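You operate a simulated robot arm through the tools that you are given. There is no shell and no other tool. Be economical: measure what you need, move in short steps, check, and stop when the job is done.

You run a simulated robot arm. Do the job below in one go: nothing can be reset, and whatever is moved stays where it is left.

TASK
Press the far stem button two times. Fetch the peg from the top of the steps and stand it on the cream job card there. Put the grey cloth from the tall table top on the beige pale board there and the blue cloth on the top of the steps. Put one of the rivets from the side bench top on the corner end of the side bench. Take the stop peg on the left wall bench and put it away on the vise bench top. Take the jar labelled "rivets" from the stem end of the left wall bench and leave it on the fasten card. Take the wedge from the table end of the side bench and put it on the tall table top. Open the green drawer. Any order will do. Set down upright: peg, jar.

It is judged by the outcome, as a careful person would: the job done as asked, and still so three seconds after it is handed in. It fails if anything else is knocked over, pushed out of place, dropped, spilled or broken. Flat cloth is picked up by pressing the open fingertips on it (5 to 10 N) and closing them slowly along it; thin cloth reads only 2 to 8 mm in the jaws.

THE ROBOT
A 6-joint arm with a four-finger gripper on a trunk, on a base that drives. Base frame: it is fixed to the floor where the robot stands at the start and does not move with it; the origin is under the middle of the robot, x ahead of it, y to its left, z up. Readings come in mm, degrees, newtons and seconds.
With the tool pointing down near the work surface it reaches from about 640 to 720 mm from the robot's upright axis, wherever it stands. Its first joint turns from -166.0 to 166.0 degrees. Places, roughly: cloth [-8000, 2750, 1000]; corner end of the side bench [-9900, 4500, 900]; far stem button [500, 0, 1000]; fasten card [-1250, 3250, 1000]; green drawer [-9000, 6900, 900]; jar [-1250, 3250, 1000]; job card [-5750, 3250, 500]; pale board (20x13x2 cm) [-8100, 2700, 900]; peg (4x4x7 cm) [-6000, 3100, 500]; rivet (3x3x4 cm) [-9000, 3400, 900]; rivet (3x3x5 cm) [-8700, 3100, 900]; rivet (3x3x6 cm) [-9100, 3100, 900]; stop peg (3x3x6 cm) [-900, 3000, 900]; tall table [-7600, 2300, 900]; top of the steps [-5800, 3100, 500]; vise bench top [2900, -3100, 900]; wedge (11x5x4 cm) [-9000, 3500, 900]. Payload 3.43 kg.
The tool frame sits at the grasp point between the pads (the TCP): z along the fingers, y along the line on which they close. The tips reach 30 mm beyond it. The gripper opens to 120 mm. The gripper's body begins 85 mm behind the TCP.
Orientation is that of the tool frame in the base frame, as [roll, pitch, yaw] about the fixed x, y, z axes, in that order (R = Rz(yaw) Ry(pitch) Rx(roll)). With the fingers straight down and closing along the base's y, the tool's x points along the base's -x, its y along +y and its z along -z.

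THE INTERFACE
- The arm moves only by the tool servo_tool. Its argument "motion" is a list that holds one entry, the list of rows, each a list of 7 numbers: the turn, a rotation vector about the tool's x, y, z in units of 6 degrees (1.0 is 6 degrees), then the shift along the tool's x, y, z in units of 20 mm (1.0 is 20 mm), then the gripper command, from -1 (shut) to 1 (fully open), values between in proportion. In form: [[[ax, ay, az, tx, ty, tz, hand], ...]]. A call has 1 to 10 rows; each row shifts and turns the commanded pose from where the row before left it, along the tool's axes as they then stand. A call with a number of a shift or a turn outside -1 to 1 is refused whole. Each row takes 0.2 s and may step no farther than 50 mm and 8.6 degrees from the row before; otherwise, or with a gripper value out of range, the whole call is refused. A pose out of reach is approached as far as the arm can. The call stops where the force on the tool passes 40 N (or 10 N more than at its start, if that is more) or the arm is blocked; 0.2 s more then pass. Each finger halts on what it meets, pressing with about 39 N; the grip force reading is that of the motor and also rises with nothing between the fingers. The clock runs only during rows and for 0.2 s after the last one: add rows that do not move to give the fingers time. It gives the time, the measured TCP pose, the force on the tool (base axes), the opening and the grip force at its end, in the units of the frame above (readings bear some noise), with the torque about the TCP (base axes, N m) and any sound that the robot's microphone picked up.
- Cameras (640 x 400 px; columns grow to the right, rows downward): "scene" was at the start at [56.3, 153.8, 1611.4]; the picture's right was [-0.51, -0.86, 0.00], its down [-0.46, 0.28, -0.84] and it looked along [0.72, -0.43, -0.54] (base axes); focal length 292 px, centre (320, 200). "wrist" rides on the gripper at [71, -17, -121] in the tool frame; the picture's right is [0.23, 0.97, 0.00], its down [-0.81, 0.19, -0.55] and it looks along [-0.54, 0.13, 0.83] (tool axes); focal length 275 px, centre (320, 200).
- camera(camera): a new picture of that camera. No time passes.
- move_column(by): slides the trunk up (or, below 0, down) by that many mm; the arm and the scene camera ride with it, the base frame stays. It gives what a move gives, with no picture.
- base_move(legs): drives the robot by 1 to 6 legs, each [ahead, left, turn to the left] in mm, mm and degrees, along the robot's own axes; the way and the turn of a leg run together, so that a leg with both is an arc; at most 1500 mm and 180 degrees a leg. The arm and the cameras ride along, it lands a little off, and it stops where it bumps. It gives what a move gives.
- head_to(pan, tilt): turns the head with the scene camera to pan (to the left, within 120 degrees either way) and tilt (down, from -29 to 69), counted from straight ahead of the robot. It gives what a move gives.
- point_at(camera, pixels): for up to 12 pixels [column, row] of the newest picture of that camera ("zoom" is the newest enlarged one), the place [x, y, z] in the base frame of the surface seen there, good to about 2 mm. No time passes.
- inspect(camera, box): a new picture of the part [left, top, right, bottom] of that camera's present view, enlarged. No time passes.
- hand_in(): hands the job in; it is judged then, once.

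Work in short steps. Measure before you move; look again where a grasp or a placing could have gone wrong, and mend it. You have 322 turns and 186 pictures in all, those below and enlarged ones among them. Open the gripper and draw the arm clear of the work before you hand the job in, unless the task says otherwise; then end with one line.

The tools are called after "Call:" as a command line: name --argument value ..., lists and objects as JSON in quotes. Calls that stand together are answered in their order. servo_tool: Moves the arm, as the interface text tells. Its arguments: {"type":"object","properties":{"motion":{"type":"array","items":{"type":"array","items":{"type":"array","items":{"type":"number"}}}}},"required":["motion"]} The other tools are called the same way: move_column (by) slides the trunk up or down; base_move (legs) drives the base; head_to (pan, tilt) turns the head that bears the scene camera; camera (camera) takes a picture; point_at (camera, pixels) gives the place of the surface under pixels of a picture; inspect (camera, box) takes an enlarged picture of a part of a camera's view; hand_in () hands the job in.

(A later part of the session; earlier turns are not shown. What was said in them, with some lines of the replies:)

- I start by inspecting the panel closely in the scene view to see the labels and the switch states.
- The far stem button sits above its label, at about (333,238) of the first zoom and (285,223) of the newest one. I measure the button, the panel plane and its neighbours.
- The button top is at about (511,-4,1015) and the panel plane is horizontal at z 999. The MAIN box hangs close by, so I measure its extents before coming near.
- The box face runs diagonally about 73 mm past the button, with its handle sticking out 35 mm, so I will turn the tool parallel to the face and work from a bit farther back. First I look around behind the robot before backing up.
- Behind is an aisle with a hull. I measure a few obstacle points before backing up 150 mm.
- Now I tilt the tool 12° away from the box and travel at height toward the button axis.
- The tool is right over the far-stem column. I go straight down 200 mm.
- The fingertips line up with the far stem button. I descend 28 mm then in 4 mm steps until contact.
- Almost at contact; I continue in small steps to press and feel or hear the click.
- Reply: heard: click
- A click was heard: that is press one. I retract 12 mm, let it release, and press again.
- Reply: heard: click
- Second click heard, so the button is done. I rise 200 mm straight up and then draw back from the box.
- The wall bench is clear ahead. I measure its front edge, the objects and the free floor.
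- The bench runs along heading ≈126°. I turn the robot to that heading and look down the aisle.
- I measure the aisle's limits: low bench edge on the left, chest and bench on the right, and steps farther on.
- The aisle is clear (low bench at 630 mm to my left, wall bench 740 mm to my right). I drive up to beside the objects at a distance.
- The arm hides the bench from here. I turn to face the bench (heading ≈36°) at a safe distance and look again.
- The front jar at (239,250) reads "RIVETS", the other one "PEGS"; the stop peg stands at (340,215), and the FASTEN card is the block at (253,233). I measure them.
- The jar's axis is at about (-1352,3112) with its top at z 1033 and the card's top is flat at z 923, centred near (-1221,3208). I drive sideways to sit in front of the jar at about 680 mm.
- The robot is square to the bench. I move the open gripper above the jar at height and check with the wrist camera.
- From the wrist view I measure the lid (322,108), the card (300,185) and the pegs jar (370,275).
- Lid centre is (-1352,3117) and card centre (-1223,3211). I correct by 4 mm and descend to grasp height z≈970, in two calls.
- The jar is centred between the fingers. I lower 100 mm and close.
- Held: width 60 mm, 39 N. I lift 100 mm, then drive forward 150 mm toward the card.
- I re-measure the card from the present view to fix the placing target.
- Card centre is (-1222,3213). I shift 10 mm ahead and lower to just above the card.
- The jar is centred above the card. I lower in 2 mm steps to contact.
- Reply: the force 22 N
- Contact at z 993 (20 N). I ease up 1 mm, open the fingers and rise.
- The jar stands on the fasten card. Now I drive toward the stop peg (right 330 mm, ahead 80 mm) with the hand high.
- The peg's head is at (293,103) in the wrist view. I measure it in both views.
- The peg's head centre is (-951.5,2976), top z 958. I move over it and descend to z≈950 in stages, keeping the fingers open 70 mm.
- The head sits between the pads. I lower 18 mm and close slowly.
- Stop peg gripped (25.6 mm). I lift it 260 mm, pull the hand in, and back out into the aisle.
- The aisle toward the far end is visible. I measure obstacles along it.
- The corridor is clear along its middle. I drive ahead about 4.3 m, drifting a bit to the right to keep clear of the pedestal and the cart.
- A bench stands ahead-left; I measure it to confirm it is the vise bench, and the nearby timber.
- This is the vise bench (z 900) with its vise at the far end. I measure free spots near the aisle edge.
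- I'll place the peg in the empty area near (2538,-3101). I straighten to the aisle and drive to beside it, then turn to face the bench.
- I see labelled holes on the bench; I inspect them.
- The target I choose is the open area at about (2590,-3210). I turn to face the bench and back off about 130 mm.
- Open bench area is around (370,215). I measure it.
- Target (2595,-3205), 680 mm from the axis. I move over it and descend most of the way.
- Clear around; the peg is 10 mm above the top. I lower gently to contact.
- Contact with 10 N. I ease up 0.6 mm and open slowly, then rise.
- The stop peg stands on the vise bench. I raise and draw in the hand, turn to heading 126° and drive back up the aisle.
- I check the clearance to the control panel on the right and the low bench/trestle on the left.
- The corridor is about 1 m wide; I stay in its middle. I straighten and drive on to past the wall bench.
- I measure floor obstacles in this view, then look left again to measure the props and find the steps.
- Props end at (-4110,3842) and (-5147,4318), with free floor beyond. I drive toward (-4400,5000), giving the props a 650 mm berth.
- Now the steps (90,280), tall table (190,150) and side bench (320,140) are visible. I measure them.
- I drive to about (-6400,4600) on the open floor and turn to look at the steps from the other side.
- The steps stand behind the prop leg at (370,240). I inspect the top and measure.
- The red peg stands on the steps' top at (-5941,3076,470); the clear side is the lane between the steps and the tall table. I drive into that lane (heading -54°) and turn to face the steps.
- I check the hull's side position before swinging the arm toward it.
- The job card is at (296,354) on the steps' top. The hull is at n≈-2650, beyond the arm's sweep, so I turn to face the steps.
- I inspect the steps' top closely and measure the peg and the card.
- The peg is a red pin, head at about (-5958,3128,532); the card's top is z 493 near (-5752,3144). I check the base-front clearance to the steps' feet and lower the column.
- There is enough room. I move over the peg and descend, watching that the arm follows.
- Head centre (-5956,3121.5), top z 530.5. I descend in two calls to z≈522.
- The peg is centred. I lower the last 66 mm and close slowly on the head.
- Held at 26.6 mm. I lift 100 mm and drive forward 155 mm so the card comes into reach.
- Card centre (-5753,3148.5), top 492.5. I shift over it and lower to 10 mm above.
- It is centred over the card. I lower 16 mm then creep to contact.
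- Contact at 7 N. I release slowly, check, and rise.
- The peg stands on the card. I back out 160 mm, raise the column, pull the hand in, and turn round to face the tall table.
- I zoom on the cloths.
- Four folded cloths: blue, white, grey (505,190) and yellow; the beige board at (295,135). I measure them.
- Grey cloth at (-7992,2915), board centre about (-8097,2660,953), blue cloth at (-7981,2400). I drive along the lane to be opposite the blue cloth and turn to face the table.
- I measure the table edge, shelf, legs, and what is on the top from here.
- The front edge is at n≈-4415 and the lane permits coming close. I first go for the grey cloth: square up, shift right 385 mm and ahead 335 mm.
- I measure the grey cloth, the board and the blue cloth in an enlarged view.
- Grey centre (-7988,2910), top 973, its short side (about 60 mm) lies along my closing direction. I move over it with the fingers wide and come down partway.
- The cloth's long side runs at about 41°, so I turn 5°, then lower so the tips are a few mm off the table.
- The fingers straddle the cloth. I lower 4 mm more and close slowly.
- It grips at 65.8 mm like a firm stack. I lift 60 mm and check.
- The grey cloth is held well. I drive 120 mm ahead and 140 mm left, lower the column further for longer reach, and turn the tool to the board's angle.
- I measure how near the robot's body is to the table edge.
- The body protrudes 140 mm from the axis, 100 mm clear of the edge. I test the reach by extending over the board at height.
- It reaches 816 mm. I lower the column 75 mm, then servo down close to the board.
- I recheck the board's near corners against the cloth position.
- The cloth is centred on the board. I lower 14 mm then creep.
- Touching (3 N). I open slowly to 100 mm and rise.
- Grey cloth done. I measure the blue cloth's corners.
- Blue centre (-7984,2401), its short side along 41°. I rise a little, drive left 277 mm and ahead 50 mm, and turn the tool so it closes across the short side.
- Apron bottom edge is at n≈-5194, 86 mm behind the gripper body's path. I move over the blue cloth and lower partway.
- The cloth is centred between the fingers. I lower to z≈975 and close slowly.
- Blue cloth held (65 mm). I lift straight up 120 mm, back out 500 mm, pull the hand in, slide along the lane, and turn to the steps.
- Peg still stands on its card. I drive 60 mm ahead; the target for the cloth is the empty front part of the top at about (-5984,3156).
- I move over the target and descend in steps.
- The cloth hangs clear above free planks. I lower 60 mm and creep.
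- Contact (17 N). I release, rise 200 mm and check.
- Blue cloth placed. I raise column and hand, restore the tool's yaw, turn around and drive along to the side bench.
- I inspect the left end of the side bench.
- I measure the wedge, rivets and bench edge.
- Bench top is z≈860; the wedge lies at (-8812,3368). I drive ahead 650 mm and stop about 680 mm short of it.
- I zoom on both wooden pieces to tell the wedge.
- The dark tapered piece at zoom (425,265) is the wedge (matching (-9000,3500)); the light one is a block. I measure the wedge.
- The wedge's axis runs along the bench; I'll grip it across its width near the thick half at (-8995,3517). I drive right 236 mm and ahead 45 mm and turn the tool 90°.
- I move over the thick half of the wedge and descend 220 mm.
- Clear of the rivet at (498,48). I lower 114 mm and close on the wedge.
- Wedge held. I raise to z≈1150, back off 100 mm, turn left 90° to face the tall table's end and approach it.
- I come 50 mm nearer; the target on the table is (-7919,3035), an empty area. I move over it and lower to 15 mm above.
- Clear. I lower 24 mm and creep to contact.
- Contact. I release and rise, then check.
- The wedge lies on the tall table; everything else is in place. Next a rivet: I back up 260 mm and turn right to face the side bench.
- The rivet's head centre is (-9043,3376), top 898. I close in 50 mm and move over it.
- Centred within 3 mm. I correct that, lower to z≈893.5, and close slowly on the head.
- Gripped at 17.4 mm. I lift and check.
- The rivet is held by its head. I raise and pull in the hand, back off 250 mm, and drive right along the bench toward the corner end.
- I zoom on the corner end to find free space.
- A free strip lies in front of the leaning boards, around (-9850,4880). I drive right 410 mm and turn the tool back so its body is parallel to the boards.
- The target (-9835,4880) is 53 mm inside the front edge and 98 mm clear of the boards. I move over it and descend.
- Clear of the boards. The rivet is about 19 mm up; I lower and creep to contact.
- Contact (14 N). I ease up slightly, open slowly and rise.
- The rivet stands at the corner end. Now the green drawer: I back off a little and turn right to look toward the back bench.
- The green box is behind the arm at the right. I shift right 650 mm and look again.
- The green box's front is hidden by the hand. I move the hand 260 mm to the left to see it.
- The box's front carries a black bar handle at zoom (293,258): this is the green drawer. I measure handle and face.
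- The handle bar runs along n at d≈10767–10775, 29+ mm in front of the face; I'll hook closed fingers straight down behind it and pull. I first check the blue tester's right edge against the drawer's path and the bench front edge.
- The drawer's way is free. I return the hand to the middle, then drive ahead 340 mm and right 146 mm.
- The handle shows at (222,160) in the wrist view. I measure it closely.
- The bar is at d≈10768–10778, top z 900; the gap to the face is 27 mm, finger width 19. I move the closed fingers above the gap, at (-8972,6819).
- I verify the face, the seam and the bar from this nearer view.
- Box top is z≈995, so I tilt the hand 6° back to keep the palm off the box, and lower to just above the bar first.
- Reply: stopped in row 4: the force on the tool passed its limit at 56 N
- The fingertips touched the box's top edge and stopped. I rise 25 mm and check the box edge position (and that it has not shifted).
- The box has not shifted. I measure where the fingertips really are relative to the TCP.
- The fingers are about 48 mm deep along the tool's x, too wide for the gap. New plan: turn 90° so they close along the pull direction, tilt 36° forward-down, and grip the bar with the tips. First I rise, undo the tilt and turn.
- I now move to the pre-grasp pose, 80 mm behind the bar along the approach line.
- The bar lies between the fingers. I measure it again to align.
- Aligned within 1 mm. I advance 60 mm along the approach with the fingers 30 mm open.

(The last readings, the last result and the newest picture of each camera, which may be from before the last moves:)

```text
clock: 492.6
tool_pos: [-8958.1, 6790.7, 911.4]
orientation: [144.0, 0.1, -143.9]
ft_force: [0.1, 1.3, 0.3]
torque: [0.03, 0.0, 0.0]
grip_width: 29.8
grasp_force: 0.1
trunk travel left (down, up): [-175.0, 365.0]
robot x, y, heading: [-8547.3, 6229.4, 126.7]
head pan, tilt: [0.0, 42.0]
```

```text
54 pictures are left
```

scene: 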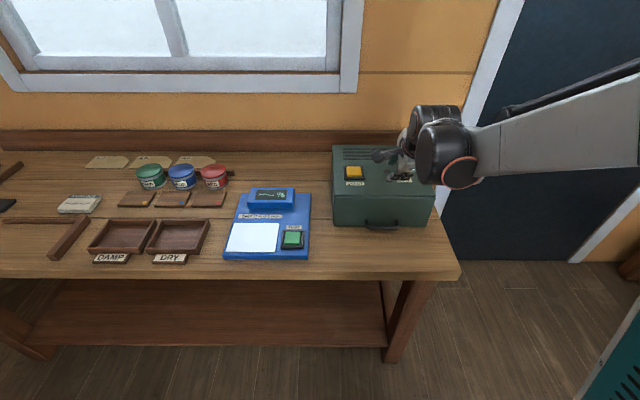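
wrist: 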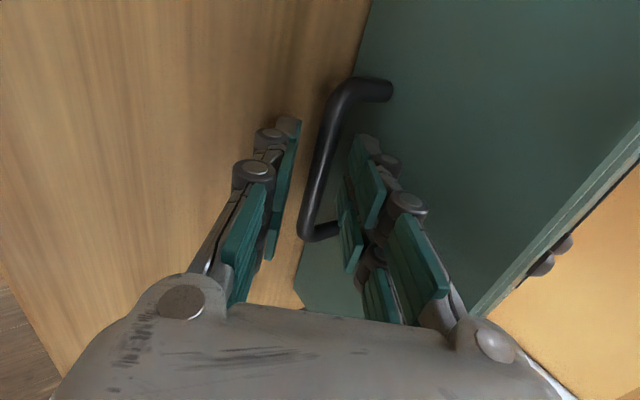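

No contact and the bar is between the pads. I close on it.

Call:
servo_tool --motion '[[[0, 0, 0, 0, 0, 0, -0.7], [0, 0, 0, 0, 0, 0, -0.85], [0, 0, 0, 0, 0, 0, -1], [0, 0, 0, 0, 0, 0, -1], [0, 0, 0, 0, 0, 0, -1]]]'

```text
clock: 493.8
tool_pos: [-8957.9, 6789.2, 912.6]
orientation: [143.9, 0.1, -144.1]
ft_force: [-1.6, 1.1, 2.6]
torque: [-0.55, 0.88, -1.04]
grip_width: 11.7
grasp_force: 45.0
trunk travel left (down, up): [-175.0, 365.0]
robot x, y, heading: [-8543.0, 6230.9, 126.5]
head pan, tilt: [0.0, 42.0]
```

The bar is gripped (11.7 mm). I pull horizontally toward me 50 mm.

Call:
servo_tool --motion '[[[0, 0, 0, 0, -0.2, -0.147, -1], [0, 0, 0, 0, -0.405, -0.294, -1], [0, 0, 0, 0, -0.405, -0.294, -1], [0, 0, 0, 0, -0.405, -0.294, -1], [0, 0, 0, 0, -0.405, -0.294, -1], [0, 0, 0, 0, 0, 0, -1]]]'

Call:
inspect --camera "scene" --box '[310, 110, 470, 270]'

```text
clock: 495.2
tool_pos: [-8933.4, 6755.7, 911.8]
orientation: [144.2, 0.1, -144.1]
ft_force: [0.7, -1.2, -26.8]
torque: [-0.9, 0.67, -0.93]
grip_width: 11.9
grasp_force: 45.2
out of reach, approached as far as the arm can: row 5
trunk travel left (down, up): [-175.0, 365.0]
robot x, y, heading: [-8547.0, 6228.6, 126.1]
head pan, tilt: [0.0, 42.0]
```

```text
2.50 times, centred on (390, 190) of scene
```

zoom: 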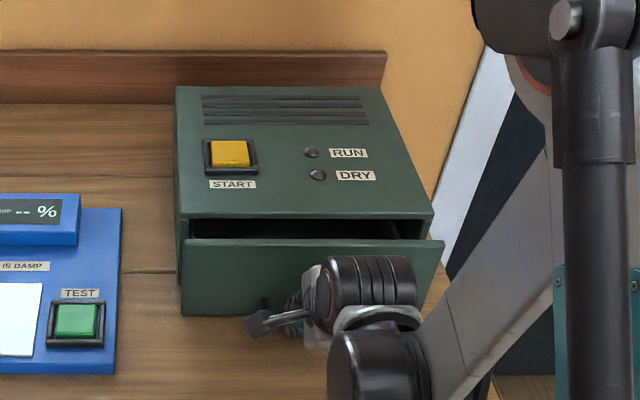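

The drawer moves and is open 41 mm, but the arm is at its near limit. I relax the upward strain by 1 mm and pull on with the base, 60 mm.

Call:
servo_tool --motion '[[[0, 0, 0, 0, 0.1, 0.12, -1], [0, 0, 0, 0, 0, 0, -1]]]'

Call:
base_move --legs '[[-60, 0, 0]]'

Call:
inspect --camera "scene" --box '[310, 110, 470, 270]'

```text
clock: 495.8
tool_pos: [-8935.9, 6759.6, 911.0]
orientation: [143.9, 0.1, -144.0]
ft_force: [0.1, -1.4, -28.4]
torque: [-0.62, 0.29, -1.31]
grip_width: 11.8
grasp_force: 44.8
trunk travel left (down, up): [-175.0, 365.0]
robot x, y, heading: [-8544.2, 6228.4, 126.3]
head pan, tilt: [0.0, 42.0]
```

```text
clock: 496.9
tool_pos: [-8899.3, 6709.8, 911.9]
orientation: [144.2, 0.0, -144.2]
ft_force: [-1.4, -1.1, -5.6]
torque: [-0.32, 0.28, -1.26]
grip_width: 11.3
grasp_force: 44.6
trunk travel left (down, up): [-175.0, 365.0]
robot x, y, heading: [-8508.0, 6181.8, 126.5]
head pan, tilt: [0.0, 42.0]
stopped in leg 1: the force on the tool passed its limit at 42 N (the readings are from after the stop); the commanded pose is now the measured one
```

```text
2.50 times, centred on (390, 190) of scene
```

zoom: 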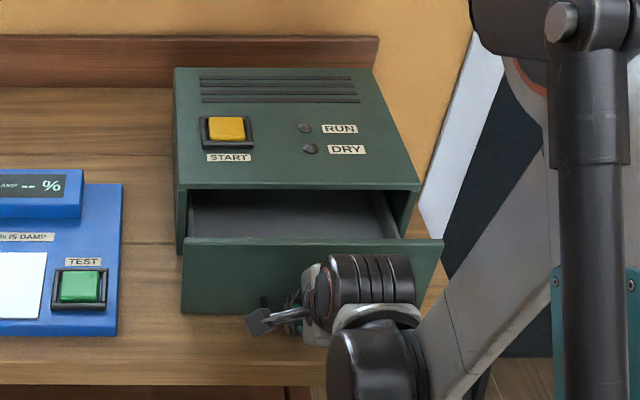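

About 100 mm open. I check whether it still slides by pulling 30 mm more.

Call:
base_move --legs '[[-30, 0, 0]]'

Call:
inspect --camera "scene" --box '[310, 110, 470, 270]'

```text
clock: 497.7
tool_pos: [-8881.6, 6684.0, 911.7]
orientation: [144.0, 0.0, -144.0]
ft_force: [0.6, -1.4, -7.6]
torque: [-0.63, 0.66, -1.03]
grip_width: 11.7
grasp_force: 44.3
trunk travel left (down, up): [-175.0, 365.0]
robot x, y, heading: [-8493.7, 6160.4, 126.3]
head pan, tilt: [0.0, 42.0]
```

```text
2.50 times, centred on (390, 190) of scene
```

zoom: 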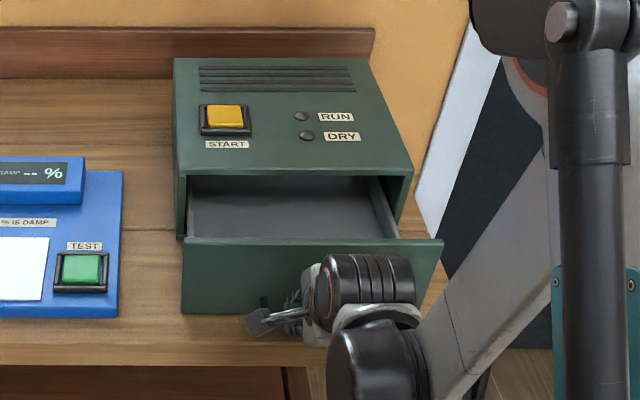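

It slides freely (130 mm). I continue in 30 mm pulls until it meets its stop.

Call:
base_move --legs '[[-30, 0, 0]]'

Call:
base_move --legs '[[-30, 0, 0]]'

Call:
inspect --camera "scene" --box '[310, 110, 470, 270]'

```text
clock: 498.6
tool_pos: [-8865.4, 6660.8, 911.7]
orientation: [144.1, 0.1, -144.0]
ft_force: [-1.2, -1.2, -5.0]
torque: [-0.61, 0.68, -1.01]
grip_width: 11.8
grasp_force: 44.7
trunk travel left (down, up): [-175.0, 365.0]
robot x, y, heading: [-8473.9, 6132.2, 126.4]
head pan, tilt: [0.0, 42.0]
```

```text
clock: 499.4
tool_pos: [-8848.5, 6635.7, 912.2]
orientation: [144.0, 0.0, -144.0]
ft_force: [-3.7, -3.7, -3.6]
torque: [-0.79, 0.96, -0.7]
grip_width: 11.7
grasp_force: 45.2
trunk travel left (down, up): [-175.0, 365.0]
robot x, y, heading: [-8453.2, 6106.4, 126.6]
head pan, tilt: [0.0, 42.0]
```

```text
2.50 times, centred on (390, 190) of scene
```

zoom: 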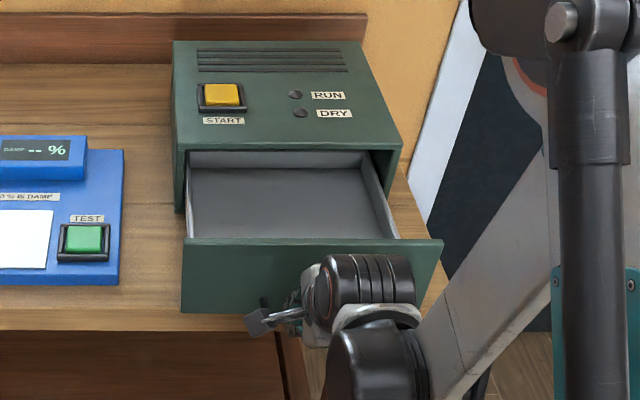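

The drawer is open about 188 mm, practically its full length. I release the bar and withdraw along the approach line.

Call:
servo_tool --motion '[[[0, 0, 0, 0, 0, 0, -0.8], [0, 0, 0, 0, 0, 0, -0.5], [0, 0, 0, 0, 0, 0, -0.5], [0, 0, 0, 0, 0, -0.5, -0.5], [0, 0, 0, 0, 0, -1, -0.5], [0, 0, 0, 0, 0, -1, -0.5], [0, 0, 0, 0, 0, -1, -0.5], [0, 0, 0, 0, 0, -1, -0.5], [0, 0, 0, 0, 0, 0, -0.5]]]'

Call:
camera --camera "scene"

```text
clock: 501.4
tool_pos: [-8814.7, 6596.5, 983.9]
orientation: [144.1, -0.1, -143.9]
ft_force: [-0.3, 0.1, -0.1]
torque: [0.0, 0.0, -0.03]
grip_width: 30.1
grasp_force: 0.1
trunk travel left (down, up): [-175.0, 365.0]
robot x, y, heading: [-8460.3, 6108.3, 126.3]
head pan, tilt: [0.0, 42.0]
```

```text
49 pictures are left
```

scene: 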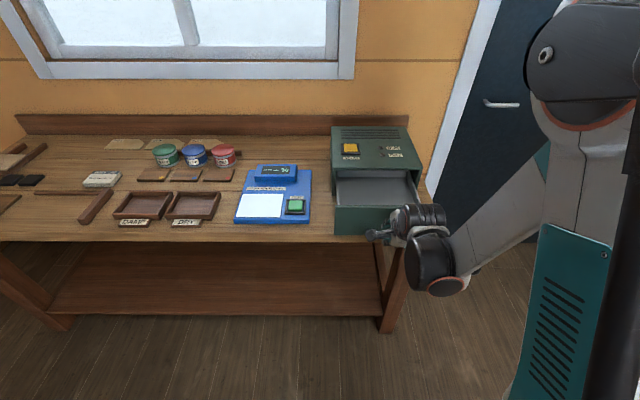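

I back the base off 400 mm, straighten and raise the hand, open the gripper, and take a final look.

Call:
base_move --legs '[[-400, 0, 0]]'

Call:
servo_tool --motion '[[[1, 0, 0, 0, 0, -1, 0], [1, 0, 0, 0, 0, -1, 0], [1, 0, 0, 0, 0, -1, 0], [1, 0, 0, 0, 0, -1, 0.5], [1, 0, 0, 0, 0, -1, 0.5], [1, 0, 0, 0, 0, -1, 0.5], [0, 0, 0, 0, 0, -1, 0.5], [0, 0, 0, 0, 0, 0, 0.5]]]'

Call:
camera --camera "scene"

```text
clock: 503.9
tool_pos: [-8578.4, 6268.9, 985.2]
orientation: [144.2, 0.0, -143.7]
ft_force: [0.7, -0.9, -0.2]
torque: [0.01, 0.01, -0.02]
grip_width: 29.6
grasp_force: 0.1
trunk travel left (down, up): [-175.0, 365.0]
robot x, y, heading: [-8214.9, 5781.8, 126.6]
head pan, tilt: [0.0, 42.0]
```

```text
clock: 505.7
tool_pos: [-8552.7, 6236.2, 1114.4]
orientation: [-179.9, -0.1, -143.6]
ft_force: [0.3, -0.5, 0.1]
torque: [0.01, -0.02, -0.03]
grip_width: 90.2
grasp_force: 0.1
trunk travel left (down, up): [-175.0, 365.0]
robot x, y, heading: [-8215.8, 5781.7, 126.6]
head pan, tilt: [0.0, 42.0]
```

```text
48 pictures are left
```

scene: 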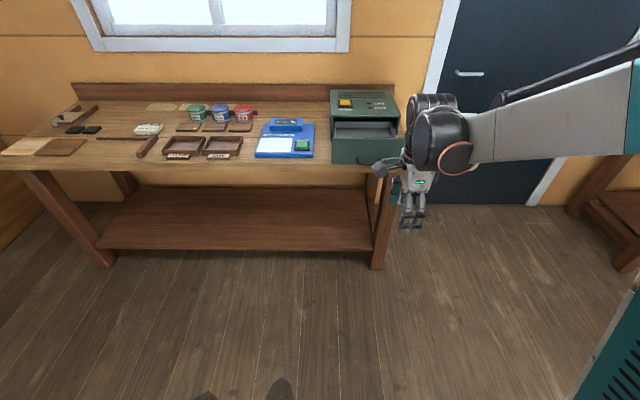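

The drawer stands open, the gripper is open and clear, and each placement was seen after release. I hand the job in.

Call:
hand_in

```text
The job is handed in.
```

All nine tasks are done and the job is handed in; I stood the stop peg on the open vise bench top rather than in the small rack of pegs there.
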